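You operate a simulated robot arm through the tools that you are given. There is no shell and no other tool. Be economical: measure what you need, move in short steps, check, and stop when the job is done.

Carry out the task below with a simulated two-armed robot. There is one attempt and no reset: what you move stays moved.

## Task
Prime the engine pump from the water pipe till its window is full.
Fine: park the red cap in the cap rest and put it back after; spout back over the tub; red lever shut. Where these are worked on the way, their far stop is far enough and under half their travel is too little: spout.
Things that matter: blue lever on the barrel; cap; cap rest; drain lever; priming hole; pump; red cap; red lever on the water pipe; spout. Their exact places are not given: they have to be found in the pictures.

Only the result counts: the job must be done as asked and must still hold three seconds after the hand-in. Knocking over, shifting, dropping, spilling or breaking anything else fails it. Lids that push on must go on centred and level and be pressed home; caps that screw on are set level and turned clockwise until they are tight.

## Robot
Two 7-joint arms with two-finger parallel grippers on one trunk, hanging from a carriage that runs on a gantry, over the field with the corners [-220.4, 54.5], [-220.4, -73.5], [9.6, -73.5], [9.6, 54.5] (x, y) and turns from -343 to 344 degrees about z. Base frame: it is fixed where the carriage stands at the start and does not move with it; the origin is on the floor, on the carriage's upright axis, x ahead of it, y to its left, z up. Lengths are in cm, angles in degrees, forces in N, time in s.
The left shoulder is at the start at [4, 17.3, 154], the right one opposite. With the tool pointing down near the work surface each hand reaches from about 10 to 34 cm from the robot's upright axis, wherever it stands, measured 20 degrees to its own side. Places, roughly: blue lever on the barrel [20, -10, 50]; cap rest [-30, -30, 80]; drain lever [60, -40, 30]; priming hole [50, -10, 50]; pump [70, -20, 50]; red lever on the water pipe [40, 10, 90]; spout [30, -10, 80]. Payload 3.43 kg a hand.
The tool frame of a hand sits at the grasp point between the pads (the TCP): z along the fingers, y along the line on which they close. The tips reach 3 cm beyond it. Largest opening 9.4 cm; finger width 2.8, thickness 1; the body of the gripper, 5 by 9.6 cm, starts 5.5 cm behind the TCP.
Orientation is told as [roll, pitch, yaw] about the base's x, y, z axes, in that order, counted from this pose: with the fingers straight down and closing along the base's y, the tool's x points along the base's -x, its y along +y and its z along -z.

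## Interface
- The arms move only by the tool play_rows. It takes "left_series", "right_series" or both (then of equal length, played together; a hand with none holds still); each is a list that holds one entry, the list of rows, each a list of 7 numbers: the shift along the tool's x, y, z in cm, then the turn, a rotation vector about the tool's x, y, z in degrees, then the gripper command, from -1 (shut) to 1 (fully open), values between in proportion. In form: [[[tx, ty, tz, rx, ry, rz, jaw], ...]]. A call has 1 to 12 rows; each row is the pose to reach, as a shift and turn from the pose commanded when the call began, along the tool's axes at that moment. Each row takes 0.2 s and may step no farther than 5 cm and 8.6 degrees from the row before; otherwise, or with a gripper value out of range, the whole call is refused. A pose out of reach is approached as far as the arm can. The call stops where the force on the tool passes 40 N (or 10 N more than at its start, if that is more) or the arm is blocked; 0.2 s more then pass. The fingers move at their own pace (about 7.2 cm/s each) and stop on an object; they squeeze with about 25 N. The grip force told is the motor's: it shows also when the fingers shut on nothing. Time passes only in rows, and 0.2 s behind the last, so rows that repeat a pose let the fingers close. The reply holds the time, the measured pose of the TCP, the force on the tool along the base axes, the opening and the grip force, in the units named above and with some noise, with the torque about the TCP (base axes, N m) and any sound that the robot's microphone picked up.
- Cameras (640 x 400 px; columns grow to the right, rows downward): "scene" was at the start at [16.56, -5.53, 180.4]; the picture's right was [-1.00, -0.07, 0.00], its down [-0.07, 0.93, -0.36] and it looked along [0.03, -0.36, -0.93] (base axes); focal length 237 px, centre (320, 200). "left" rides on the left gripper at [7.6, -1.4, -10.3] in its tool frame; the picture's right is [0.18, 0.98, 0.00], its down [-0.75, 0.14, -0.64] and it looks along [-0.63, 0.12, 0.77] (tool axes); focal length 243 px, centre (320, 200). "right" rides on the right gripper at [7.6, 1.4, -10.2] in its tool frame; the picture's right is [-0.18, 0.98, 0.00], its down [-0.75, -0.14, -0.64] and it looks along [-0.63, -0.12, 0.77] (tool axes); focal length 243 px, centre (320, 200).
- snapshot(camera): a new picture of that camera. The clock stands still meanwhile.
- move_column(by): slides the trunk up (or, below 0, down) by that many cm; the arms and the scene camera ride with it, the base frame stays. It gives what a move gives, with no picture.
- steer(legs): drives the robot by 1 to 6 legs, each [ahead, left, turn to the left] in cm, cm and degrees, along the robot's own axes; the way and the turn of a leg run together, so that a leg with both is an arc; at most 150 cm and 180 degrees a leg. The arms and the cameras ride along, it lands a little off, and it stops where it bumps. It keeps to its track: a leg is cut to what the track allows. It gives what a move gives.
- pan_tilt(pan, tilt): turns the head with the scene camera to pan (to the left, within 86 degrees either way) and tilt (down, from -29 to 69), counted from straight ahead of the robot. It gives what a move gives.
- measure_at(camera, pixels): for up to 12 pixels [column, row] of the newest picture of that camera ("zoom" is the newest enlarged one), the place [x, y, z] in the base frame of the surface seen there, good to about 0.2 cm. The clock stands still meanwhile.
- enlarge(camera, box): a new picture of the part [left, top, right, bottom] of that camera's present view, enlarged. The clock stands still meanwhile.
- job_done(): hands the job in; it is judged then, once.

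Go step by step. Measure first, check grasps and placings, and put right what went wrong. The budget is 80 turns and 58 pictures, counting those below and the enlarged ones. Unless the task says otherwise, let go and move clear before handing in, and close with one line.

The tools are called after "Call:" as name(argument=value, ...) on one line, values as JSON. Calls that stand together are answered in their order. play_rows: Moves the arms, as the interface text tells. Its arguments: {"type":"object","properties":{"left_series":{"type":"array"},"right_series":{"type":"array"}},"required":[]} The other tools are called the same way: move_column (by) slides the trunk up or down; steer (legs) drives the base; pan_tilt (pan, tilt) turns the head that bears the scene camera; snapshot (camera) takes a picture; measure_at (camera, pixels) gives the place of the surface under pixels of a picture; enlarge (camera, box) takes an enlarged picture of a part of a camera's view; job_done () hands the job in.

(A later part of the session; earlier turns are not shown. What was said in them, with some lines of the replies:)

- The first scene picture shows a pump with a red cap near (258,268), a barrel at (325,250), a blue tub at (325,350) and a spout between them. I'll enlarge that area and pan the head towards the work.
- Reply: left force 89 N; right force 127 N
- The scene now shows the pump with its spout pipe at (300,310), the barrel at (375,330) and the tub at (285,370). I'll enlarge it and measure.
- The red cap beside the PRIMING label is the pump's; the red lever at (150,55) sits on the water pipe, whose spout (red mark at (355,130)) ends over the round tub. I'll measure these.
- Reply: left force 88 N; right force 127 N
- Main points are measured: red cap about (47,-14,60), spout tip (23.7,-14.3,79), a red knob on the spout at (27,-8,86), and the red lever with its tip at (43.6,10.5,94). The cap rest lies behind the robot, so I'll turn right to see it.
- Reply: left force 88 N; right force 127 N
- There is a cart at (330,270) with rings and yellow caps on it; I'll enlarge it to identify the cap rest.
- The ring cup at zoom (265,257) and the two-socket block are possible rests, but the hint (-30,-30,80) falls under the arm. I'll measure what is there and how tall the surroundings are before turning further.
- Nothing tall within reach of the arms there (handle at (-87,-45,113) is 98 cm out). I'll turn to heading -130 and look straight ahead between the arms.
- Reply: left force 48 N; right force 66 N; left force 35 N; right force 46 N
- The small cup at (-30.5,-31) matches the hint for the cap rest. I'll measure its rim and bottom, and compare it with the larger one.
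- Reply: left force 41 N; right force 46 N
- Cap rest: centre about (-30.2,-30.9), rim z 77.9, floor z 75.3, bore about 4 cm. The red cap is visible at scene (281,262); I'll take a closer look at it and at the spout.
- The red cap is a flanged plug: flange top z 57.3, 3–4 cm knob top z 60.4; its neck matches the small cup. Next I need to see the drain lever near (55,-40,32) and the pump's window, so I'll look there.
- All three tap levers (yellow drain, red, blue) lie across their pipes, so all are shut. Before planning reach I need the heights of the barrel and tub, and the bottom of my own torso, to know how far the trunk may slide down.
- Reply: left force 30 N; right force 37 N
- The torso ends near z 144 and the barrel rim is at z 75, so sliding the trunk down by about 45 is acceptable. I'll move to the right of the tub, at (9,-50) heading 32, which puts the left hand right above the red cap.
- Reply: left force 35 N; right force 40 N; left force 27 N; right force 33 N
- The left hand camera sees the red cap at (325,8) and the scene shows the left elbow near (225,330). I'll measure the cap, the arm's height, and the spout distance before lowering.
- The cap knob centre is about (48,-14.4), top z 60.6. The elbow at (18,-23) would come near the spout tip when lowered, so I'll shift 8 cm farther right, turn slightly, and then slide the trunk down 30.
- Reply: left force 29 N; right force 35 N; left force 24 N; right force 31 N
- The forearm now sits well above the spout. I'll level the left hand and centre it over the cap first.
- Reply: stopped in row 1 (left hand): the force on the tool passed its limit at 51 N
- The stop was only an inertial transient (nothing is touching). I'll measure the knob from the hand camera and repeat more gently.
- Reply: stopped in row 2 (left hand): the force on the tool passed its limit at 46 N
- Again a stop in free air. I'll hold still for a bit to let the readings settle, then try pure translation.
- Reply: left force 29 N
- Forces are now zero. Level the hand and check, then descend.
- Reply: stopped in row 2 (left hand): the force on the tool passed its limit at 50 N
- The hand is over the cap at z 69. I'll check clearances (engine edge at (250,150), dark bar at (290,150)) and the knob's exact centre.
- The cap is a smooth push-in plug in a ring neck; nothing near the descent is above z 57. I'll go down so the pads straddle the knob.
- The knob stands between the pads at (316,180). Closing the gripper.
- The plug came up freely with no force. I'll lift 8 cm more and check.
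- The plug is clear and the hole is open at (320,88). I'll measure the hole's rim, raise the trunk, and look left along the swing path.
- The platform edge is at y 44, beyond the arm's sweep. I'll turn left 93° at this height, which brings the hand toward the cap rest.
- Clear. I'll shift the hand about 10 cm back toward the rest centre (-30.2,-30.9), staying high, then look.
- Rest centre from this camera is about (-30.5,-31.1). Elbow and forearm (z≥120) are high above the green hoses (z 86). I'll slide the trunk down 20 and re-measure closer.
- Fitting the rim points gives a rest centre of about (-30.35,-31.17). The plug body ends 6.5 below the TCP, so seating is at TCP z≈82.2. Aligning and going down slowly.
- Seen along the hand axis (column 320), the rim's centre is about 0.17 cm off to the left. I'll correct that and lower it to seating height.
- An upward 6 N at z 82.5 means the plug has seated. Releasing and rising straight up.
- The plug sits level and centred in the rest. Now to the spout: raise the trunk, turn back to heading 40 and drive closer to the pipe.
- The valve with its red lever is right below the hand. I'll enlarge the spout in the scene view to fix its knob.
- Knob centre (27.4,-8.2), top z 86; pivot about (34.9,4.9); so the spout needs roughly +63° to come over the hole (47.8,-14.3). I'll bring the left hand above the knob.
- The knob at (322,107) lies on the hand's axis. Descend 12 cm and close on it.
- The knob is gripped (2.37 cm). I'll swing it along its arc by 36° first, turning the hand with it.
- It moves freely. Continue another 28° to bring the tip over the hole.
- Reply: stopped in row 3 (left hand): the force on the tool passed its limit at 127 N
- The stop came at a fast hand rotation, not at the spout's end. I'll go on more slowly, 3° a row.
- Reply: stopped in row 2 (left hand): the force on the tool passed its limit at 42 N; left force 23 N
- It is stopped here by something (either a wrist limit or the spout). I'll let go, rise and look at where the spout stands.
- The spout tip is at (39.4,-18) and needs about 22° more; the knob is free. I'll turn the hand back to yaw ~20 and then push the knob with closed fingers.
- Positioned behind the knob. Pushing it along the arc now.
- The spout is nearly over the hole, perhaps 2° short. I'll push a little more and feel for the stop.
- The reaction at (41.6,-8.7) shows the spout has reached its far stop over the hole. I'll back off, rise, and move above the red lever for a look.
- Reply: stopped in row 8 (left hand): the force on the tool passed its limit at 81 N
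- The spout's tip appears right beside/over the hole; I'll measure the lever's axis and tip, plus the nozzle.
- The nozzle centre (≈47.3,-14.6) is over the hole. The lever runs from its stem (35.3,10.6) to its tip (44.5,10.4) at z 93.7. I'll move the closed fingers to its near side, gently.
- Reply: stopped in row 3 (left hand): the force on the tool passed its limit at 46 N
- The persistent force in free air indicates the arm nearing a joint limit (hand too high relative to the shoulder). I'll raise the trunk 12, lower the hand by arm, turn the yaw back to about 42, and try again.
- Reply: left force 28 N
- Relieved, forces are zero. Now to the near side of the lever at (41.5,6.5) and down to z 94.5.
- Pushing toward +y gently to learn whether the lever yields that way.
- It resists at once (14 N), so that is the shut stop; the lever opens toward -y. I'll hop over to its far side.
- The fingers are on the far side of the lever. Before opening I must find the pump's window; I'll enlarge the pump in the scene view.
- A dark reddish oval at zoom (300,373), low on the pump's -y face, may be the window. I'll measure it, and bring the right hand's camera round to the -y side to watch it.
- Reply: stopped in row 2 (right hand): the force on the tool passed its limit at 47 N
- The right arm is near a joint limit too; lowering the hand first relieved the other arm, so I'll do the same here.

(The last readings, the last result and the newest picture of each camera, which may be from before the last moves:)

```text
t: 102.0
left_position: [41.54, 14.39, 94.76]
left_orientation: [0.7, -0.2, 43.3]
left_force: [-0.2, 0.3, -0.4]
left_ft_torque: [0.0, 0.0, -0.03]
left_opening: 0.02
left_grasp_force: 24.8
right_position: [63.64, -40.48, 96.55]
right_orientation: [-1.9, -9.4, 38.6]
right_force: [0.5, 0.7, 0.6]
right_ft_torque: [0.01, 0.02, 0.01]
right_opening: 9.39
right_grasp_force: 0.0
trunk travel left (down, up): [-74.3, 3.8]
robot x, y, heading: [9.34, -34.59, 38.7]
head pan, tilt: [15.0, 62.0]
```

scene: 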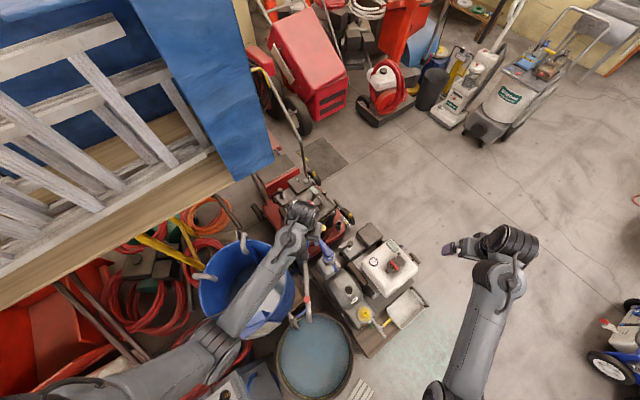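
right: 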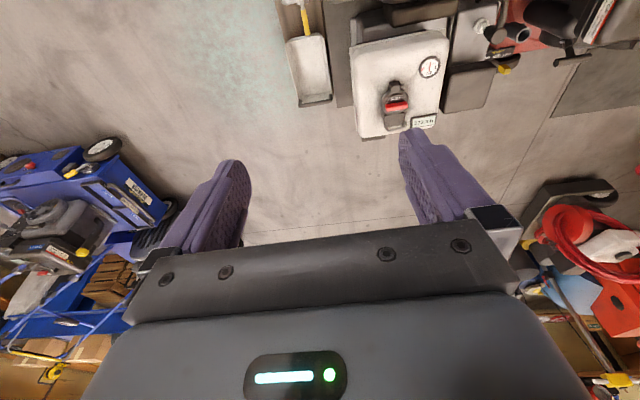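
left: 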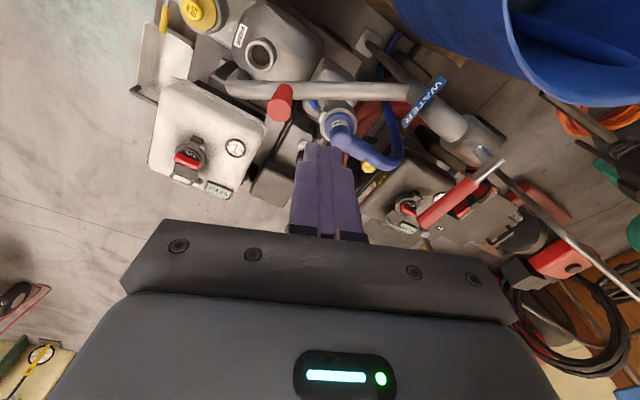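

Free now. Next I'll bring the right hand to about (46,-60,78) and turn its camera toward the pump's -y face.

Call:
play_rows(right_series=[[[1, -0.2, 0.5, 0, 0, 0, 1], [3, -0.5, 2, 0, 0, -2, 1], [6, -1, 3.5, 0, 0, -6, 1], [9, -1.4, 5, 0, 0, -11, 1], [12, -1.8, 6.5, 0, 0, -16, 1], [15, -2.2, 8, 0, 0, -21, 1], [18, -2.7, 9.5, 0, 0, -26, 1], [21, -3.2, 11, 0, 0, -31, 1], [24, -3.7, 12.5, 0, 0, -36, 1], [26.5, -4, 13.5, 0, 0, -41, 1], [28.6, -4.3, 14, 0, 0, -45, 1], [28.6, -4.3, 14, 0, 0, -46, 1]]])

Call:
play_rows(right_series=[[[0, 0, 0, 0, 3, 0, 1], [0, 0, 0, 0, 7, 0, 1], [0, 0, 0, 0, 11, 0, 1], [0, 0, 0, 0, 13, 0, 1], [0, 0, 0, 0, 13, 0, 1]]])

Call:
snapshot(camera="right")

```text
t: 104.6
left_position: [41.5, 14.37, 94.89]
left_orientation: [0.6, -0.3, 43.4]
left_force: [-0.5, 0.5, 0.0]
left_ft_torque: [0.0, -0.01, 0.03]
left_opening: 0.0
left_grasp_force: 25.3
right_position: [46.14, -60.35, 78.16]
right_orientation: [-8.2, -5.1, 84.8]
right_force: [0.8, 1.2, 0.9]
right_ft_torque: [-0.03, 0.01, -0.02]
right_opening: 9.38
right_grasp_force: 0.1
trunk travel left (down, up): [-74.3, 3.8]
robot x, y, heading: [9.26, -34.27, 39.0]
head pan, tilt: [15.0, 62.0]
```

```text
t: 105.8
left_position: [41.35, 14.47, 94.82]
left_orientation: [0.7, -0.1, 43.4]
left_force: [0.8, 0.5, -0.4]
left_ft_torque: [-0.01, 0.01, 0.01]
left_opening: 0.0
left_grasp_force: 25.0
right_position: [46.13, -60.35, 78.15]
right_orientation: [-8.1, 7.8, 82.8]
right_force: [-0.2, -0.2, -0.6]
right_ft_torque: [0.02, 0.03, 0.0]
right_opening: 9.39
right_grasp_force: 0.1
trunk travel left (down, up): [-74.3, 3.8]
robot x, y, heading: [9.42, -34.57, 39.0]
head pan, tilt: [15.0, 62.0]
```

```text
8 pictures are left
```

right: 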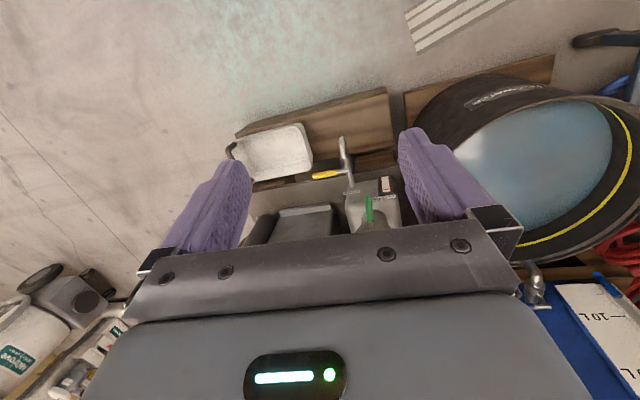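

The picture is upside down (top = near), and a small gauge window is visible at (387,183). Enlarging it.

Call:
enlarge(camera="right", box=[340, 160, 420, 220])

```text
6.67 times, centred on (380, 190) of right
```

zoom: 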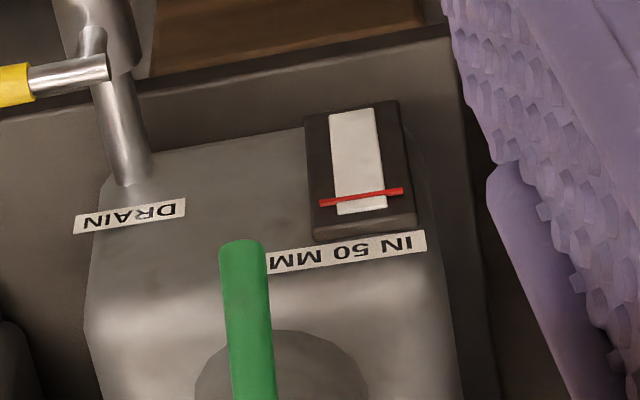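

The window is empty (white), with a red fill line near its top; DRAIN is shut. I'll now open the red lever by pushing its tip round toward -y, then check the window immediately.

Call:
play_rows(left_series=[[[0.5, -0.6, -0.5, 0, 0, 0, -1], [0.94, -1.11, -0.5, 0, 0, 0, -1], [1.84, -2.64, -0.5, 0, 0, 0, -1], [3.12, -3.88, -0.5, 0, 0, 0, -1], [4.71, -4.72, -0.5, 0, 0, 0, -1], [6.29, -5.16, -0.5, 0, 0, 0, -1], [7.98, -5.16, -0.5, 0, 0, 0, -1], [9.57, -4.78, -0.5, 0, 0, 0, -1]]])

Call:
enlarge(camera="right", box=[340, 160, 420, 220])

```text
t: 107.6
left_position: [37.82, 4.14, 95.29]
left_orientation: [0.6, -0.2, 43.4]
left_force: [1.3, -0.3, -0.9]
left_ft_torque: [-0.04, -0.04, 0.0]
left_opening: 0.02
left_grasp_force: 25.0
right_position: [46.31, -60.41, 78.21]
right_orientation: [-8.2, 7.7, 82.9]
right_force: [-0.3, 0.4, 0.3]
right_ft_torque: [0.0, -0.01, -0.02]
right_opening: 9.38
right_grasp_force: 0.1
trunk travel left (down, up): [-74.3, 3.8]
robot x, y, heading: [9.32, -34.33, 38.9]
head pan, tilt: [15.0, 62.0]
```

```text
6.67 times, centred on (380, 190) of right
```

zoom: 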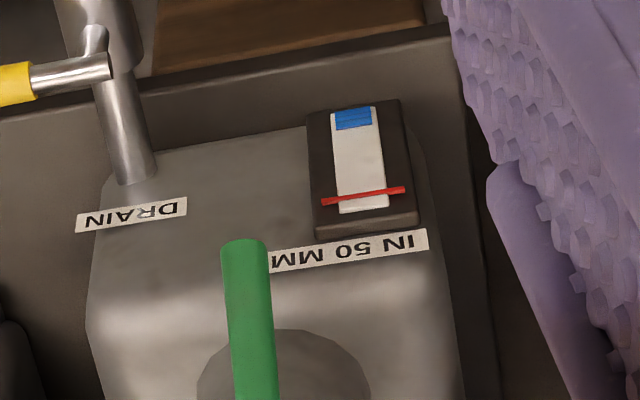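

The window is filling (blue to about a fifth, ~17–20 px/s). I'll hop the fingers to the other side of the lever (2 s) while it fills, then check again.

Call:
play_rows(left_series=[[[0, 0, -2, 0, 0, 0, -1], [0, 0, -4.5, 0, 0, 0, -1], [1, 1, -5, 0, 0, 0, -1], [2.5, 2.4, -5, 0, 0, 0, -1], [4, 3.8, -5, 0, 0, 0, -1], [4.2, 4, -3, 0, 0, 0, -1], [4.2, 4, -0.5, 0, 0, 0, -1], [4.2, 4, 0, 0, 0, 0, -1]]])

Call:
enlarge(camera="right", box=[340, 160, 420, 220])

```text
t: 109.4
left_position: [32.09, 4.39, 95.17]
left_orientation: [0.7, -0.2, 43.3]
left_force: [-0.4, -0.9, 0.6]
left_ft_torque: [-0.02, 0.01, -0.03]
left_opening: 0.0
left_grasp_force: 24.8
right_position: [46.18, -60.46, 78.3]
right_orientation: [-8.1, 7.7, 83.0]
right_force: [0.2, 0.3, -0.1]
right_ft_torque: [0.01, 0.0, 0.03]
right_opening: 9.41
right_grasp_force: 0.1
trunk travel left (down, up): [-74.3, 3.8]
robot x, y, heading: [9.61, -34.41, 38.8]
head pan, tilt: [15.0, 62.0]
```

```text
6.67 times, centred on (380, 190) of right
```

zoom: 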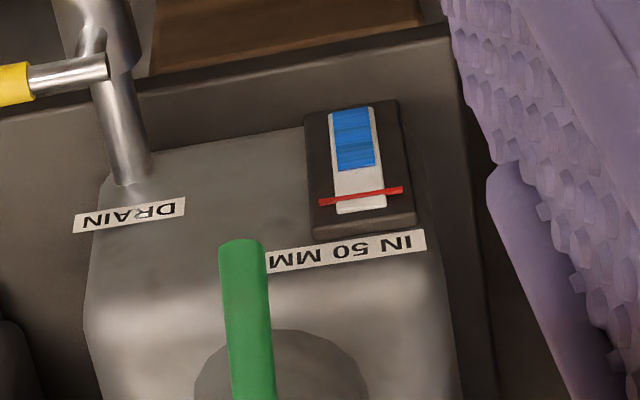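

Level at about two thirds, rising ~22 px/s with 27 px to the line. Hold 0.6 s more and then close, which should end just above the red line.

Call:
play_rows(left_series=[[[0, 0, 0, 0, 0, 0, -1], [0, 0, 0, 0, 0, 0, -1], [0, 0, 0, 0, 0, 0, -1], [-0.62, -0.51, 0, 0, 0, 0, -1], [-1.6, -1.99, 0, 0, 0, 0, -1], [-2.95, -3.16, 0, 0, 0, 0, -1], [-4.59, -3.91, 0, 0, 0, 0, -1], [-6.19, -4.25, 0, 0, 0, 0, -1], [-7.87, -4.17, 0, 0, 0, 0, -1], [-9.48, -3.66, 0, 0, 0, 0, -1], [-9.78, -3.33, 0, 0, 0, 0, -1], [-9.78, -3.33, 0, 0, 0, 0, -1]]])

Call:
enlarge(camera="right", box=[340, 160, 420, 220])

```text
t: 112.0
left_position: [41.51, 8.41, 95.08]
left_orientation: [0.5, -0.2, 43.3]
left_force: [1.4, -6.8, 5.3]
left_ft_torque: [-0.1, 0.0, -0.01]
left_opening: 0.02
left_grasp_force: 24.6
right_position: [46.24, -60.61, 78.26]
right_orientation: [-8.2, 7.8, 83.0]
right_force: [-0.9, -0.3, 0.6]
right_ft_torque: [0.0, 0.01, 0.02]
right_opening: 9.37
right_grasp_force: 0.1
trunk travel left (down, up): [-74.3, 3.8]
robot x, y, heading: [9.76, -34.82, 38.7]
head pan, tilt: [15.0, 62.0]
```

```text
6.67 times, centred on (380, 190) of right
```

zoom: 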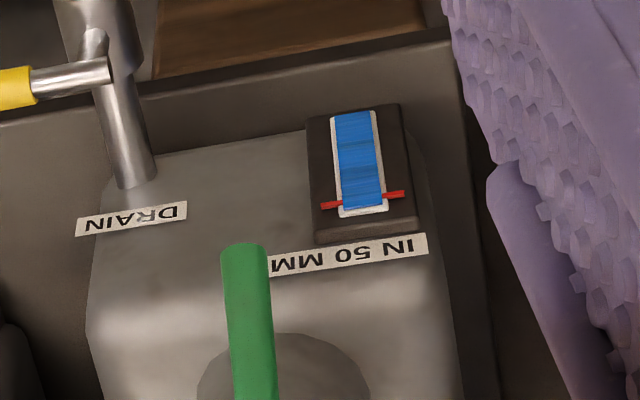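

The water stands just above the red line and the lever is on its shut stop. Now I'll bring the fingers to the +x side of the spout's knob.

Call:
play_rows(left_series=[[[1.03, -1.09, 0, 0, 0, 0, -1], [1.2, -1.5, -2.5, 0, 0, 0, -1], [1.8, -3, -5, 0, 0, 0, -1], [2.8, -5.5, -5, 0, 0, 0, -1], [3.8, -8, -5, 0, 0, 0, -1], [4.9, -10.5, -5, 0, 0, 0, -1], [5.9, -12.8, -4, 0, 0, 0, -1], [6.45, -13.84, -1, 0, 0, 0, -1], [6.45, -13.84, 3, 0, 0, 0, -1], [6.45, -13.84, 6.5, 0, 0, 0, -1], [6.45, -13.84, 9.5, 0, 0, 0, -1], [6.45, -13.84, 10, 0, 0, 0, -1]]])

```text
t: 114.6
left_position: [44.35, -4.07, 88.45]
left_orientation: [1.1, -1.3, 44.1]
left_force: [-0.9, -0.1, 0.6]
left_ft_torque: [0.01, -0.01, -0.02]
left_opening: 0.0
left_grasp_force: 24.5
left hand out of reach, approached as far as the arm can: row 10, 11, 12
right_position: [46.23, -60.39, 78.12]
right_orientation: [-8.1, 7.7, 83.1]
right_force: [0.9, -0.8, 0.3]
right_ft_torque: [-0.01, 0.02, -0.01]
right_opening: 9.39
right_grasp_force: 0.1
trunk travel left (down, up): [-74.3, 3.8]
robot x, y, heading: [9.76, -34.36, 38.7]
head pan, tilt: [15.0, 62.0]
```

The arm is fully stretched at this trunk height. I'll raise the hand, lower the trunk 10, and re-check.

Call:
play_rows(left_series=[[[0, 0, -2, 0, 0, 0, -1], [0, 0, -5, 0, 0, 0, -1], [0, 0, -8, 0, 0, 0, -1], [0, 0, -10, 0, 0, 0, -1], [0, 0, -10, 0, 0, 0, -1]]])

Call:
move_column(by=-10)

```text
t: 115.2
left_position: [51.66, 5.92, 101.04]
left_orientation: [2.0, -12.0, 45.4]
left_force: [-0.4, -0.8, 0.0]
left_ft_torque: [0.03, -0.02, 0.03]
left_opening: 0.0
left_grasp_force: 24.7
right_position: [46.11, -60.26, 78.17]
right_orientation: [-8.2, 7.7, 83.1]
right_force: [0.2, -0.4, -0.6]
right_ft_torque: [0.02, -0.07, 0.0]
right_opening: 9.39
right_grasp_force: 0.1
trunk travel left (down, up): [-74.3, 3.8]
robot x, y, heading: [9.55, -34.45, 39.0]
head pan, tilt: [15.0, 62.0]
stopped in row 2 (left hand): the arm was blocked; the commanded pose is now the measured one
```

```text
t: 116.5
left_position: [51.73, 5.87, 90.86]
left_orientation: [2.1, -12.1, 45.3]
left_force: [-0.5, 0.3, 0.3]
left_ft_torque: [0.0, 0.03, -0.01]
left_opening: 0.01
left_grasp_force: 25.6
right_position: [46.28, -60.36, 68.26]
right_orientation: [-8.1, 7.7, 83.0]
right_force: [-0.2, 0.4, -0.1]
right_ft_torque: [0.03, -0.03, -0.02]
right_opening: 9.4
right_grasp_force: 0.1
trunk travel left (down, up): [-64.3, 13.8]
robot x, y, heading: [9.74, -34.44, 38.9]
head pan, tilt: [15.0, 62.0]
```

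The arm jumped when released from its stretched pose; I must verify the lever and spout were not disturbed.

Call:
enlarge(camera="scene", box=[270, 190, 430, 340])

```text
2.67 times, centred on (350, 265) of scene
```

zoom: 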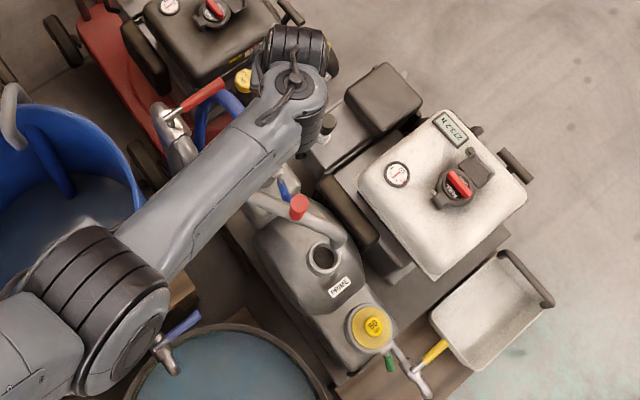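

Both look undisturbed; measuring the lever and knob to be sure.

Call:
measure_at(camera="zoom", pixels=[[218, 83], [190, 102], [172, 112], [299, 205], [290, 210], [340, 235], [150, 240], [295, 90], [385, 362]])

```text
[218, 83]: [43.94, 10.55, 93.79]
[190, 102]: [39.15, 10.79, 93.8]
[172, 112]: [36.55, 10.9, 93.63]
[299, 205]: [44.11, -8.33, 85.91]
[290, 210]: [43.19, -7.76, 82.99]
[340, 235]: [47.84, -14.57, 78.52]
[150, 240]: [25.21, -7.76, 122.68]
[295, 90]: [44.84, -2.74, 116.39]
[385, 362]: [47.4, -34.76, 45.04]
```

Lever and spout are unchanged. I'll level the hand while drawing it back to (46.6,-6.3), still above the knob.

Call:
play_rows(left_series=[[[0.5, -0.2, -0.1, 0, 0, 0, -1], [1.5, -0.6, -0.3, 0, 1, 0, -1], [3, -1.2, -0.65, 0.5, 3, 0, -1], [4.7, -2, -1, 1, 5, 0, -1], [6.5, -2.7, -1.4, 1.5, 7, 0, -1], [8.3, -3.5, -1.8, 2, 9, 0, -1], [10, -4.2, -2.2, 2.1, 10.5, 0, -1], [11.5, -4.8, -2.5, 2.1, 12, 0, -1], [12, -4.95, -2.57, 2.1, 12.1, 0, -1], [12, -4.95, -2.57, 2.1, 12.1, 0, -1]]])

```text
t: 118.0
left_position: [52.9, 5.56, 97.63]
left_orientation: [0.9, -11.9, 47.2]
left_force: [-0.1, -0.4, -0.4]
left_ft_torque: [-0.02, 0.01, 0.0]
left_opening: 0.0
left_grasp_force: 25.0
right_position: [46.19, -60.31, 68.14]
right_orientation: [-8.1, 7.7, 83.0]
right_force: [0.3, -0.6, -0.5]
right_ft_torque: [0.03, 0.0, -0.02]
right_opening: 9.39
right_grasp_force: 0.0
trunk travel left (down, up): [-64.3, 13.8]
robot x, y, heading: [9.4, -34.59, 39.0]
head pan, tilt: [15.0, 62.0]
stopped in row 7 (left hand): the arm was blocked; the commanded pose is now the measured one
```

Still awkward near full stretch. I'll try a small pure retraction without rotation and see whether it follows.

Call:
play_rows(left_series=[[[0.3, 0, 0, 0, 0, 0, -1], [0.8, 0, 0, 0, 0, 0, -1], [1.5, 0, 0, 0, 0, 0, -1], [2.2, 0, 0, 0, 0, 0, -1], [3, 0, 0, 0, 0, 0, -1], [3, 0, 0, 0, 0, 0, -1]]])

```text
t: 119.4
left_position: [51.39, 4.58, 97.91]
left_orientation: [1.0, -12.9, 47.5]
left_force: [-0.8, 0.0, 0.3]
left_ft_torque: [0.0, -0.04, 0.02]
left_opening: 0.0
left_grasp_force: 25.2
right_position: [46.29, -60.29, 68.2]
right_orientation: [-8.0, 7.7, 83.0]
right_force: [-0.1, 0.2, 0.0]
right_ft_torque: [-0.02, -0.02, 0.0]
right_opening: 9.39
right_grasp_force: 0.0
trunk travel left (down, up): [-64.3, 13.8]
robot x, y, heading: [9.65, -34.67, 38.5]
head pan, tilt: [15.0, 62.0]
```

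It follows, slowly. Continue retracting.

Call:
play_rows(left_series=[[[0.5, 0, 0, 0, 0, 0, -1], [1.5, 0, 0, 0, 0, 0, -1], [2.5, 0, 0, 0, 0, 0, -1], [3.5, 0, 0, 0, 0, 0, -1], [4.5, 0, 0, 0, 0, 0, -1], [5.5, 0, 0, 0, 0, 0, -1], [6.5, 0, 0, 0, 0, 0, -1], [7.5, 0, 0, 0, 0, 0, -1], [8, 0, 0, 0, 0, 0, -1], [8, 0, 0, 0, 0, 0, -1]]])

```text
t: 121.6
left_position: [45.47, -2.78, 95.16]
left_orientation: [1.0, -11.6, 46.9]
left_force: [0.3, -0.5, 0.0]
left_ft_torque: [0.04, 0.02, 0.01]
left_opening: 0.0
left_grasp_force: 24.9
right_position: [46.13, -60.34, 68.13]
right_orientation: [-8.1, 7.7, 83.0]
right_force: [-0.5, 0.3, 0.9]
right_ft_torque: [-0.03, -0.02, 0.0]
right_opening: 9.39
right_grasp_force: 0.1
trunk travel left (down, up): [-64.3, 13.8]
robot x, y, heading: [9.51, -34.5, 38.7]
head pan, tilt: [15.0, 62.0]
```

Recovered: hand at (45.5,-2.8,95.2). Now level it in place.

Call:
play_rows(left_series=[[[0, 0, 0, 0, 1, 0, -1], [0, 0, 0, 0, 3, 0, -1], [0, 0, 0, 0.5, 5, 0, -1], [0, 0, 0, 1, 7, 0, -1], [0, 0, 0, 1, 9, 0, -1], [0, 0, 0, 1, 11, 0, -1], [0, 0, 0, 1, 11.6, 0, -1], [0, 0, 0, 1, 11.6, 0, -1]]])

```text
t: 123.4
left_position: [44.47, -1.53, 94.53]
left_orientation: [1.2, 0.1, 47.5]
left_force: [0.1, 0.1, -0.4]
left_ft_torque: [0.01, -0.02, 0.02]
left_opening: 0.0
left_grasp_force: 25.4
right_position: [46.2, -60.35, 68.27]
right_orientation: [-8.1, 7.7, 83.1]
right_force: [-0.6, -0.3, -0.3]
right_ft_torque: [0.01, -0.06, 0.02]
right_opening: 9.39
right_grasp_force: 0.1
trunk travel left (down, up): [-64.3, 13.8]
robot x, y, heading: [9.53, -34.61, 38.8]
head pan, tilt: [15.0, 62.0]
```

Level again. Move to (46.6,-5.6) and down beside the knob.

Call:
play_rows(left_series=[[[0.4, -1, 0, 0, 0, 0, -1], [0.9, -2.4, 0, 0, 0, 0, -1], [1.4, -3.8, 0, 0, 0, 0, -1], [1.6, -4.3, 0, 0, 0, 0, -1], [1.6, -4.3, 2, 0, 0, 0, -1], [1.6, -4.3, 4, 0, 0, 0, -1], [1.6, -4.3, 6, 0, 0, 0, -1], [1.6, -4.3, 8, 0, 0, 0, -1], [1.6, -4.3, 9.4, 0, 0, 0, -1], [1.6, -4.3, 9.4, 0, 0, 0, -1]]])

```text
t: 125.0
left_position: [42.21, 1.29, 86.49]
left_orientation: [7.1, -1.2, 49.8]
left_force: [0.4, 0.6, -0.6]
left_ft_torque: [0.0, 0.02, 0.0]
left_opening: 0.02
left_grasp_force: 24.6
right_position: [46.29, -60.33, 68.2]
right_orientation: [-8.2, 7.7, 83.0]
right_force: [1.3, 0.6, 0.6]
right_ft_torque: [0.02, -0.03, 0.02]
right_opening: 9.45
right_grasp_force: 0.1
trunk travel left (down, up): [-64.3, 13.8]
robot x, y, heading: [9.47, -34.43, 38.9]
head pan, tilt: [15.0, 62.0]
stopped in row 8 (left hand): the arm was blocked; the commanded pose is now the measured one
```

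Still overstretched (arm length ~63 cm from the shoulder). I'll raise the hand slowly, then lower the trunk for a comfortable reach.

Call:
play_rows(left_series=[[[0, 0, -0.5, 0, 0, 0, -1], [0, 0, -1.5, 0, 0, 0, -1], [0, 0, -3, 0, 0, 0, -1], [0, 0, -4.5, 0, 0, 0, -1], [0, 0, -6, 0, 0, 0, -1], [0.5, 0, -7.5, 0, 0, 0, -1], [1, 0, -9, 0, 0, 0, -1], [1.5, 0, -10.5, 0, 0, 0, -1], [2, 0, -12, 0, 0, 0, -1], [2, 0, -12, 0, 0, 0, -1]]])

```text
t: 127.2
left_position: [42.02, -1.5, 98.37]
left_orientation: [7.0, -1.1, 49.6]
left_force: [0.0, -0.4, -0.9]
left_ft_torque: [0.02, 0.04, -0.02]
left_opening: 0.0
left_grasp_force: 25.2
right_position: [46.3, -60.39, 68.28]
right_orientation: [-8.2, 7.6, 82.9]
right_force: [0.2, -0.5, 0.0]
right_ft_torque: [0.02, 0.0, 0.03]
right_opening: 9.4
right_grasp_force: 0.0
trunk travel left (down, up): [-64.3, 13.8]
robot x, y, heading: [9.6, -34.34, 39.0]
head pan, tilt: [15.0, 62.0]
5 turns are left
```

Only 5 turns remain, so I'll batch: lower the trunk 10, level the hand, go beside the knob, sweep the spout back along its arc, back off, raise both hands and look.

Call:
move_column(by=-10)

Call:
play_rows(left_series=[[[0, 0, 0, 1, 0, 0, -1], [0, 0, 0, 3, 0.5, 0, -1], [0, 0, 0, 5, 1, 0, -1], [0, 0, 0, 7, 1.1, 0, -1], [0, 0, 0, 7, 1.1, 0, -1], [0, 0, 0, 7, 1.1, 0, -1]]])

Call:
play_rows(left_series=[[[0, -0.8, 0, 0, 0, 0, -1], [0, -2, 0, 0, 0, 0, -1], [0, -3.5, 0, 0, 0, 0, -1], [0, -5, 0, 0, 0, 0, -1], [0, -6, 0, 0, 0, 0, -1], [0, -6.37, 0.5, 0, 0, 0, -1], [0, -6.37, 2, 0, 0, 0, -1], [0, -6.37, 3.2, 0, 0, 0, -1], [0, -6.37, 3.4, 0, 0, 0, -1], [0, -6.37, 3.4, 0, 0, 0, -1]]])

Call:
play_rows(left_series=[[[0.7, 0.15, 0, 0, 0, 0, -1], [1.5, 0.3, 0, 0, 0, 0, -1], [3.88, 0.76, 0, 0, 0, 0, -1], [6.16, 1.58, 0, 0, 0, 0, -1], [8.29, 2.75, 0, 0, 0, 0, -1], [10.2, 4.25, 0, 0, 0, 0, -1], [11.87, 6.02, 0, 0, 0, 0, -1], [13.23, 8.04, 0, 0, 0, 0, -1], [14.06, 9.74, 0, 0, 0, 0, -1], [14.36, 10.49, 0, 0, 0, 0, -1], [14.52, 10.89, 0, 0, 0, 0, -1], [14.52, 10.89, 0, 0, 0, 0, -1]]])

Call:
play_rows(left_series=[[[-0.1, -0.8, 0, 0, 0, 0, -1], [-0.25, -1.5, -0.5, 0, 0, 0, -1], [-0.25, -1.5, -3, 0, 0, 0, -1], [-0.25, -1.5, -6, 0, 0, 0, -1], [-0.25, -1.5, -9, 0, 0, 0, -1], [-0.25, -1.5, -12, 0, 0, 0, -1], [-0.25, -1.5, -14, 0, 0, 0, -1], [-0.25, -1.5, -14, 0, 0, 0, -1]]], right_series=[[[0, 0, -0.5, 0, 0, 0, 1], [0, 0, -2, 0, 0, 0, 1], [0, 0, -4.5, 0, 0, 0, 1], [0, 0, -7, 0, 0, 0, 1], [0, 0, -10, 0, 0, 0, 1], [0, 0, -13, 0, 0, 0, 1], [0, 0, -15, 0, 0, 0, 1], [0, 0, -15, 0, 0, 0, 1]]])

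Call:
enlarge(camera="scene", box=[240, 190, 430, 370])

```text
t: 128.5
left_position: [42.14, -1.4, 88.32]
left_orientation: [7.1, -1.0, 49.5]
left_force: [-0.1, 0.3, 0.6]
left_ft_torque: [0.02, -0.01, -0.02]
left_opening: 0.0
left_grasp_force: 25.0
right_position: [46.17, -60.23, 58.29]
right_orientation: [-8.1, 7.6, 83.0]
right_force: [-0.1, 1.0, -0.3]
right_ft_torque: [0.03, -0.01, 0.0]
right_opening: 9.4
right_grasp_force: 0.1
trunk travel left (down, up): [-54.3, 23.8]
robot x, y, heading: [9.08, -34.73, 38.9]
head pan, tilt: [15.0, 62.0]
```

```text
t: 129.9
left_position: [41.99, -1.44, 88.51]
left_orientation: [0.0, 0.0, 49.6]
left_force: [-0.1, 0.2, -0.4]
left_ft_torque: [-0.02, 0.0, -0.04]
left_opening: 0.0
left_grasp_force: 25.2
right_position: [46.18, -60.35, 58.24]
right_orientation: [-8.1, 7.7, 83.0]
right_force: [0.5, 0.2, 0.5]
right_ft_torque: [0.0, 0.02, 0.01]
right_opening: 9.4
right_grasp_force: 0.1
trunk travel left (down, up): [-54.3, 23.8]
robot x, y, heading: [9.69, -34.53, 38.9]
head pan, tilt: [15.0, 62.0]
```

```text
t: 132.1
left_position: [46.04, -4.38, 84.26]
left_orientation: [1.3, 0.1, 50.0]
left_force: [-0.5, -0.8, 0.3]
left_ft_torque: [-0.01, -0.02, 0.0]
left_opening: 0.01
left_grasp_force: 25.3
right_position: [46.19, -60.38, 58.15]
right_orientation: [-8.2, 7.7, 83.0]
right_force: [-0.9, 0.1, 0.0]
right_ft_torque: [-0.01, -0.01, 0.01]
right_opening: 9.39
right_grasp_force: 0.0
trunk travel left (down, up): [-54.3, 23.8]
robot x, y, heading: [9.63, -34.55, 38.9]
head pan, tilt: [15.0, 62.0]
```

```text
t: 134.7
left_position: [29.29, -9.74, 84.92]
left_orientation: [-0.1, 0.0, 49.7]
left_force: [5.0, -2.5, 0.8]
left_ft_torque: [0.04, 0.04, 0.0]
left_opening: 0.0
left_grasp_force: 25.1
right_position: [46.38, -60.44, 58.36]
right_orientation: [-8.2, 7.8, 83.0]
right_force: [1.0, -0.1, 0.1]
right_ft_torque: [0.01, 0.02, 0.0]
right_opening: 9.42
right_grasp_force: 0.0
trunk travel left (down, up): [-54.3, 23.8]
robot x, y, heading: [9.62, -34.48, 38.9]
head pan, tilt: [15.0, 62.0]
```

```text
t: 136.5
left_position: [30.46, -10.46, 97.91]
left_orientation: [0.0, 0.0, 49.6]
left_force: [0.2, -0.4, 0.8]
left_ft_torque: [0.02, 0.0, 0.01]
left_opening: 0.01
left_grasp_force: 25.0
left hand out of reach, approached as far as the arm can: row 7, 8
right_position: [44.3, -58.02, 72.86]
right_orientation: [-8.1, 7.7, 83.1]
right_force: [-0.6, 0.6, 0.5]
right_ft_torque: [-0.03, 0.0, -0.02]
right_opening: 9.4
right_grasp_force: 0.0
trunk travel left (down, up): [-54.3, 23.8]
robot x, y, heading: [9.51, -34.53, 39.2]
head pan, tilt: [15.0, 62.0]
```

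```text
2.22 times, centred on (335, 280) of scene
4 turns are left
```

zoom: 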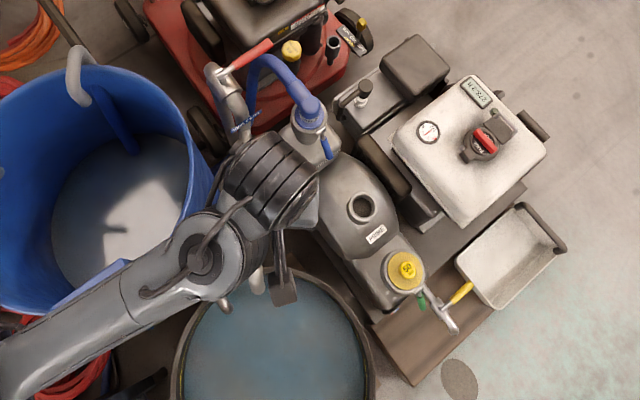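

The spout is back on its tub-side stop (5 N reaction, knob as at the start) and the lever is shut. Now batch: raise the trunk, drive back to the cap-rest pose, stretch the hand over the rest and lower the trunk.

Call:
move_column(by=23)

Call:
steer(legs=[[-15.1, -18.6, 0], [0, 0, 91.6]])

Call:
play_rows(left_series=[[[-0.3, 0, 1, 0, 0, 0, 0.2], [-1.2, 0.3, 2.5, 0, 0, 0, 0.2], [-2.8, 0.7, 4, 0, 0, 0, 0.2], [-4.6, 1.2, 5.5, 0, 0, 0, 0.2], [-6.6, 1.8, 6.5, 0, 0, 0, 0.2], [-8.6, 2.3, 7.5, 0, 0, 0, 0.2], [-10.6, 2.8, 8, 0, 0, 0, 0.2], [-12.6, 3.3, 8, 0, 0, 0, 0.2], [-14.4, 3.8, 8, 0, 0, 0, 0.2], [-15.6, 4.2, 8, 0, 0, 0, 0.2], [-16.1, 4.3, 8, 0, 0, 0, 0.2], [-16.1, 4.3, 8, 0, 0, 0, 0.2]]], right_series=[[[0, 0, -0.5, 0, 0, 0, 1], [0, 0, -1.5, 0, 0, 0, 1], [0, 0, -3, 0, 0, 0, 1], [0, 0, -4.5, 0, 0, 0, 1], [0, 0, -6, 0, 0, 0, 1], [0, 0, -7, 0, 0, 0, 1], [0, 0, -8, 0, 0, 0, 1], [0, 0, -8, 0, 0, 0, 1], [0, 0, -8, 0, 0, 0, 1], [0, 0, -8, 0, 0, 0, 1], [0, 0, -8, 0, 0, 0, 1], [0, 0, -8, 0, 0, 0, 1]]])

Call:
move_column(by=-20)

```text
t: 138.9
left_position: [30.41, -10.46, 120.87]
left_orientation: [0.1, 0.0, 49.5]
left_force: [-0.7, 0.2, 0.3]
left_ft_torque: [0.04, 0.01, 0.01]
left_opening: 0.0
left_grasp_force: 24.4
right_position: [44.32, -58.03, 95.91]
right_orientation: [-8.0, 7.8, 83.0]
right_force: [0.0, 0.5, -0.8]
right_ft_torque: [0.0, 0.02, -0.01]
right_opening: 9.4
right_grasp_force: 0.1
trunk travel left (down, up): [-77.3, 0.8]
robot x, y, heading: [9.24, -34.38, 39.0]
head pan, tilt: [15.0, 62.0]
```

```text
t: 144.6
left_position: [-14.87, -37.85, 120.92]
left_orientation: [0.0, -0.1, 140.7]
left_force: [0.3, 1.1, 0.9]
left_ft_torque: [-0.03, 0.01, -0.02]
left_opening: 0.0
left_grasp_force: 25.3
right_position: [32.56, -23.11, 95.91]
right_orientation: [-8.1, 7.7, 174.0]
right_force: [0.1, 0.2, 0.4]
right_ft_torque: [0.01, 0.03, 0.02]
right_opening: 9.42
right_grasp_force: 0.1
trunk travel left (down, up): [-77.3, 0.8]
robot x, y, heading: [9.35, -58.28, 129.9]
head pan, tilt: [15.0, 62.0]
```

```text
t: 147.2
left_position: [-29.97, -30.86, 112.88]
left_orientation: [-0.1, 0.0, 140.7]
left_force: [0.2, 0.1, 0.3]
left_ft_torque: [-0.02, 0.0, 0.01]
left_opening: 5.62
left_grasp_force: 0.1
right_position: [31.39, -24.08, 103.7]
right_orientation: [-8.1, 7.7, 174.0]
right_force: [0.1, 0.3, 0.5]
right_ft_torque: [0.0, 0.0, 0.03]
right_opening: 9.42
right_grasp_force: 0.1
trunk travel left (down, up): [-77.3, 0.8]
robot x, y, heading: [9.23, -58.49, 129.9]
head pan, tilt: [15.0, 62.0]
```

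```text
t: 149.4
left_position: [-30.0, -31.02, 92.92]
left_orientation: [0.0, 0.1, 140.7]
left_force: [-1.2, 0.7, -0.2]
left_ft_torque: [-0.01, 0.0, 0.01]
left_opening: 5.66
left_grasp_force: 0.0
right_position: [31.34, -24.22, 83.79]
right_orientation: [-8.1, 7.7, 174.0]
right_force: [0.0, 0.0, 0.0]
right_ft_torque: [0.0, 0.04, 0.01]
right_opening: 9.42
right_grasp_force: 0.1
trunk travel left (down, up): [-57.3, 20.8]
robot x, y, heading: [9.16, -58.41, 129.7]
head pan, tilt: [15.0, 62.0]
3 turns are left
```

The hand is over the rest at (-30.0,-30.95). Batch: correct by 0.35, go down, grip the cap, lift, trunk up, turn back to the pump, extend, lower the trunk, and look.

Call:
play_rows(left_series=[[[0, 0.2, 1, 0, 0, 0, 0.2], [0, 0.35, 3, 0, 0, 0, 0.2], [0, 0.35, 5.5, 0, 0, 0, 0.2], [0, 0.35, 8, 0, 0, 0, 0.2], [0, 0.35, 9.8, 0, 0, 0, 0.2], [0, 0.35, 10.4, 0, 0, 0, 0.2], [0, 0.35, 10.4, 0, 0, 0, -1], [0, 0.35, 10.4, 0, 0, 0, -1], [0, 0.35, 10.4, 0, 0, 0, -1], [0, 0.35, 10.4, 0, 0, 0, -1], [0, 0.35, 10.4, 0, 0, 0, -1]]])

Call:
play_rows(left_series=[[[0, 0, -0.5, 0, 0, 0, -1], [0, 0, -1.2, 0, 0, 0, -1], [0, 0, -2.5, 0, 0, 0, -1], [0, 0, -4.5, 0, 0, 0, -1], [0, 0, -7, 0, 0, 0, -1], [0, 0, -9, 0, 0, 0, -1], [0, 0, -10, 0, 0, 0, -1], [0, 0, -10, 0, 0, 0, -1]]])

Call:
move_column(by=20)

Call:
steer(legs=[[0, 0, -93.8]])

Call:
play_rows(left_series=[[[-0.7, -0.15, 0, 0, 0, 0, -1], [-2, -0.4, 0, 0, 0, 0, -1], [-3.6, -0.7, 0, 0, 0, 0, -1], [-5.2, -1, 0, 0, 0, 0, -1], [-6.8, -1.3, 0, 0, 0, 0, -1], [-8.4, -1.6, 0, 0, 0, 0, -1], [-9.8, -1.9, 0, 0, 0, 0, -1], [-10.8, -2.1, 0, 0, 0, 0, -1], [-10.8, -2.1, 0, 0, 0, 0, -1]]])

Call:
move_column(by=-38)

Call:
enlarge(camera="left", box=[220, 40, 420, 240])

```text
t: 151.8
left_position: [-30.2, -31.21, 82.43]
left_orientation: [0.0, 0.0, 140.7]
left_force: [0.4, -0.1, -0.7]
left_ft_torque: [0.01, -0.03, 0.02]
left_opening: 3.12
left_grasp_force: 25.1
right_position: [31.27, -24.09, 83.76]
right_orientation: [-8.1, 7.8, 174.1]
right_force: [0.6, 0.2, -0.5]
right_ft_torque: [-0.04, 0.0, 0.01]
right_opening: 9.38
right_grasp_force: 0.0
trunk travel left (down, up): [-57.3, 20.8]
robot x, y, heading: [9.78, -57.85, 130.0]
head pan, tilt: [15.0, 62.0]
```

```text
t: 153.6
left_position: [-30.12, -31.28, 92.58]
left_orientation: [-0.1, 0.1, 140.7]
left_force: [0.1, 0.0, -0.7]
left_ft_torque: [-0.01, 0.01, -0.02]
left_opening: 3.05
left_grasp_force: 24.9
right_position: [31.38, -24.15, 83.81]
right_orientation: [-8.1, 7.8, 174.0]
right_force: [0.3, -1.1, 0.9]
right_ft_torque: [0.03, 0.0, 0.01]
right_opening: 9.41
right_grasp_force: 0.0
trunk travel left (down, up): [-57.3, 20.8]
robot x, y, heading: [9.47, -58.01, 130.1]
head pan, tilt: [15.0, 62.0]
```

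```text
t: 155.7
left_position: [-30.07, -31.29, 112.57]
left_orientation: [0.0, 0.1, 140.7]
left_force: [-0.3, -0.6, -0.5]
left_ft_torque: [0.01, 0.0, 0.03]
left_opening: 3.07
left_grasp_force: 24.3
right_position: [31.31, -24.02, 103.82]
right_orientation: [-8.1, 7.6, 174.0]
right_force: [-0.2, 0.2, -0.4]
right_ft_torque: [-0.06, 0.02, 0.0]
right_opening: 9.42
right_grasp_force: 0.1
trunk travel left (down, up): [-77.3, 0.8]
robot x, y, heading: [9.41, -58.36, 129.9]
head pan, tilt: [15.0, 62.0]
```

```text
t: 160.1
left_position: [39.78, -20.9, 112.49]
left_orientation: [-0.1, 0.0, 46.0]
left_force: [0.6, 0.6, -1.9]
left_ft_torque: [0.01, -0.05, -0.01]
left_opening: 3.04
left_grasp_force: 24.8
right_position: [41.9, -82.82, 103.75]
right_orientation: [-8.1, 7.7, 79.3]
right_force: [0.1, 0.4, 0.2]
right_ft_torque: [0.02, 0.03, 0.02]
right_opening: 9.38
right_grasp_force: 0.1
trunk travel left (down, up): [-77.3, 0.8]
robot x, y, heading: [9.36, -58.17, 34.9]
head pan, tilt: [15.0, 62.0]
```

```text
t: 162.1
left_position: [48.85, -14.57, 112.45]
left_orientation: [0.0, 0.2, 46.0]
left_force: [0.1, -1.6, -0.5]
left_ft_torque: [0.01, 0.01, 0.01]
left_opening: 3.05
left_grasp_force: 24.4
right_position: [41.92, -82.79, 103.74]
right_orientation: [-8.1, 7.6, 79.4]
right_force: [-0.9, 0.0, -0.9]
right_ft_torque: [0.01, 0.0, 0.0]
right_opening: 9.38
right_grasp_force: 0.1
trunk travel left (down, up): [-77.3, 0.8]
robot x, y, heading: [9.43, -58.24, 35.4]
head pan, tilt: [15.0, 62.0]
```

```text
t: 165.8
left_position: [48.89, -14.45, 74.43]
left_orientation: [0.1, 0.2, 46.2]
left_force: [-0.2, -0.2, -0.2]
left_ft_torque: [-0.02, 0.0, 0.0]
left_opening: 3.03
left_grasp_force: 24.7
right_position: [41.96, -82.75, 65.62]
right_orientation: [-8.1, 7.7, 79.4]
right_force: [0.1, 0.2, -0.7]
right_ft_torque: [0.0, 0.03, -0.01]
right_opening: 9.39
right_grasp_force: 0.0
trunk travel left (down, up): [-39.3, 38.8]
robot x, y, heading: [9.44, -58.45, 35.2]
head pan, tilt: [15.0, 62.0]
```

```text
2.00 times, centred on (320, 140) of left
2 turns are left
```

zoom: 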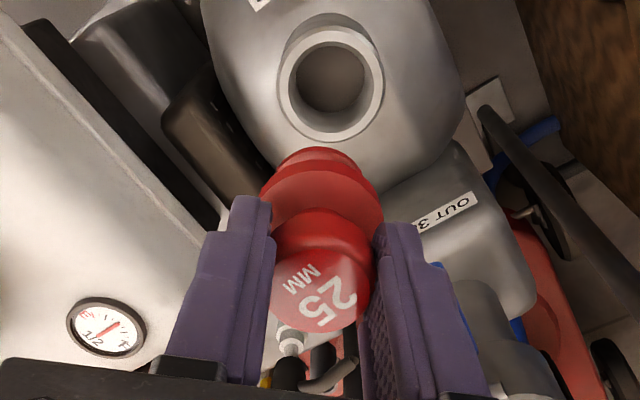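

The cap is held squarely and the hole lies just ahead at zoom (330,83). I'll shift about 0.9 cm to the original cap position, lower it slowly to seating height without releasing, and look once.

Call:
measure_at(camera="zoom", pixels=[[283, 85], [377, 85], [331, 36], [331, 134], [300, 50], [362, 50], [300, 122], [362, 122]])

Call:
play_rows(left_series=[[[0.3, 0.3, 0.5, 0, 0, 0, -1], [0.65, 0.68, 2, 0, 0, 0, -1], [0.65, 0.68, 4.5, 0, 0, 0, -1], [0.65, 0.68, 7, 0, 0, 0, -1], [0.65, 0.68, 9, 0, 0, 0, -1], [0.65, 0.68, 10.3, 0, 0, 0, -1], [0.65, 0.68, 11, 0, 0, 0, -1], [0.65, 0.68, 11.6, 0, 0, 0, -1], [0.65, 0.68, 12.2, 0, 0, 0, -1], [0.65, 0.68, 12.8, 0, 0, 0, -1], [0.65, 0.68, 13.3, 0, 0, 0, -1], [0.65, 0.68, 13.6, 0, 0, 0, -1]]])

Call:
enlarge(camera="left", box=[240, 80, 400, 240])

```text
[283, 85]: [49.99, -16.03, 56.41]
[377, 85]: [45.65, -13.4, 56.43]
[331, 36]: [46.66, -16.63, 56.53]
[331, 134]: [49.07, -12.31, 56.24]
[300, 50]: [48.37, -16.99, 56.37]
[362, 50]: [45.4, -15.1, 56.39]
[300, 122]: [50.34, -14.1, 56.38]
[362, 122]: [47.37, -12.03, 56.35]
```

```text
t: 168.4
left_position: [47.89, -14.59, 60.99]
left_orientation: [0.0, 0.1, 46.2]
left_force: [-12.3, -10.5, 37.1]
left_ft_torque: [-0.04, 0.24, 0.09]
left_opening: 3.06
left_grasp_force: 25.2
right_position: [41.78, -82.83, 65.8]
right_orientation: [-8.1, 7.7, 79.5]
right_force: [0.0, 0.3, -0.3]
right_ft_torque: [0.01, 0.0, -0.03]
right_opening: 9.39
right_grasp_force: 0.0
trunk travel left (down, up): [-39.3, 38.8]
robot x, y, heading: [9.68, -58.19, 35.4]
head pan, tilt: [15.0, 62.0]
```

```text
2.50 times, centred on (320, 160) of left
1 turns are left
```

zoom: 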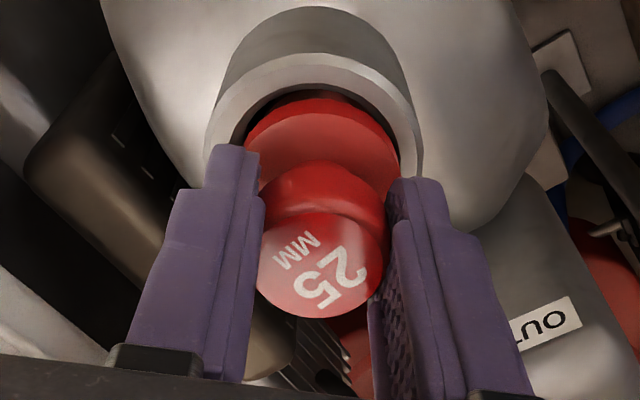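

The cap sits in the neck at z 61.0, centred on the rim (measured centre 47.86,-14.57) and pressed home with 37 N. I'll relax the side load, let go, rise clear and hand in.

Call:
play_rows(left_series=[[[0.08, 0, 0, 0, 0, 0, -1], [0.08, 0, 0, 0, 0, 0, -1], [0.08, 0, -0.05, 0, 0, 0, -0.2], [0.08, 0, -0.05, 0, 0, 0, 0.2], [0.08, 0, -0.05, 0, 0, 0, 0.2], [0.08, 0, -1, 0, 0, 0, 0.2], [0.08, 0, -3, 0, 0, 0, 0.2], [0.08, 0, -6, 0, 0, 0, 0.2], [0.08, 0, -9, 0, 0, 0, 0.2], [0.08, 0, -11, 0, 0, 0, 0.2], [0.08, 0, -11, 0, 0, 0, 0.2]]])

Call:
job_done()

```text
t: 170.8
left_position: [47.83, -14.59, 72.01]
left_orientation: [0.0, 0.1, 46.2]
left_force: [-0.1, 0.4, 0.0]
left_ft_torque: [0.0, -0.01, 0.01]
left_opening: 5.63
left_grasp_force: 0.0
right_position: [41.92, -82.71, 65.82]
right_orientation: [-8.1, 7.8, 79.4]
right_force: [-0.3, -0.1, -0.4]
right_ft_torque: [0.01, -0.03, -0.01]
right_opening: 9.42
right_grasp_force: 0.1
trunk travel left (down, up): [-39.3, 38.8]
robot x, y, heading: [9.67, -58.46, 35.4]
head pan, tilt: [15.0, 62.0]
```

```text
The job is handed in.
```

The pump is primed to just above the red line in its window, the red lever is shut, the spout is back over the tub, and the red cap is pressed back into the priming hole. I took no picture after letting go of the cap.
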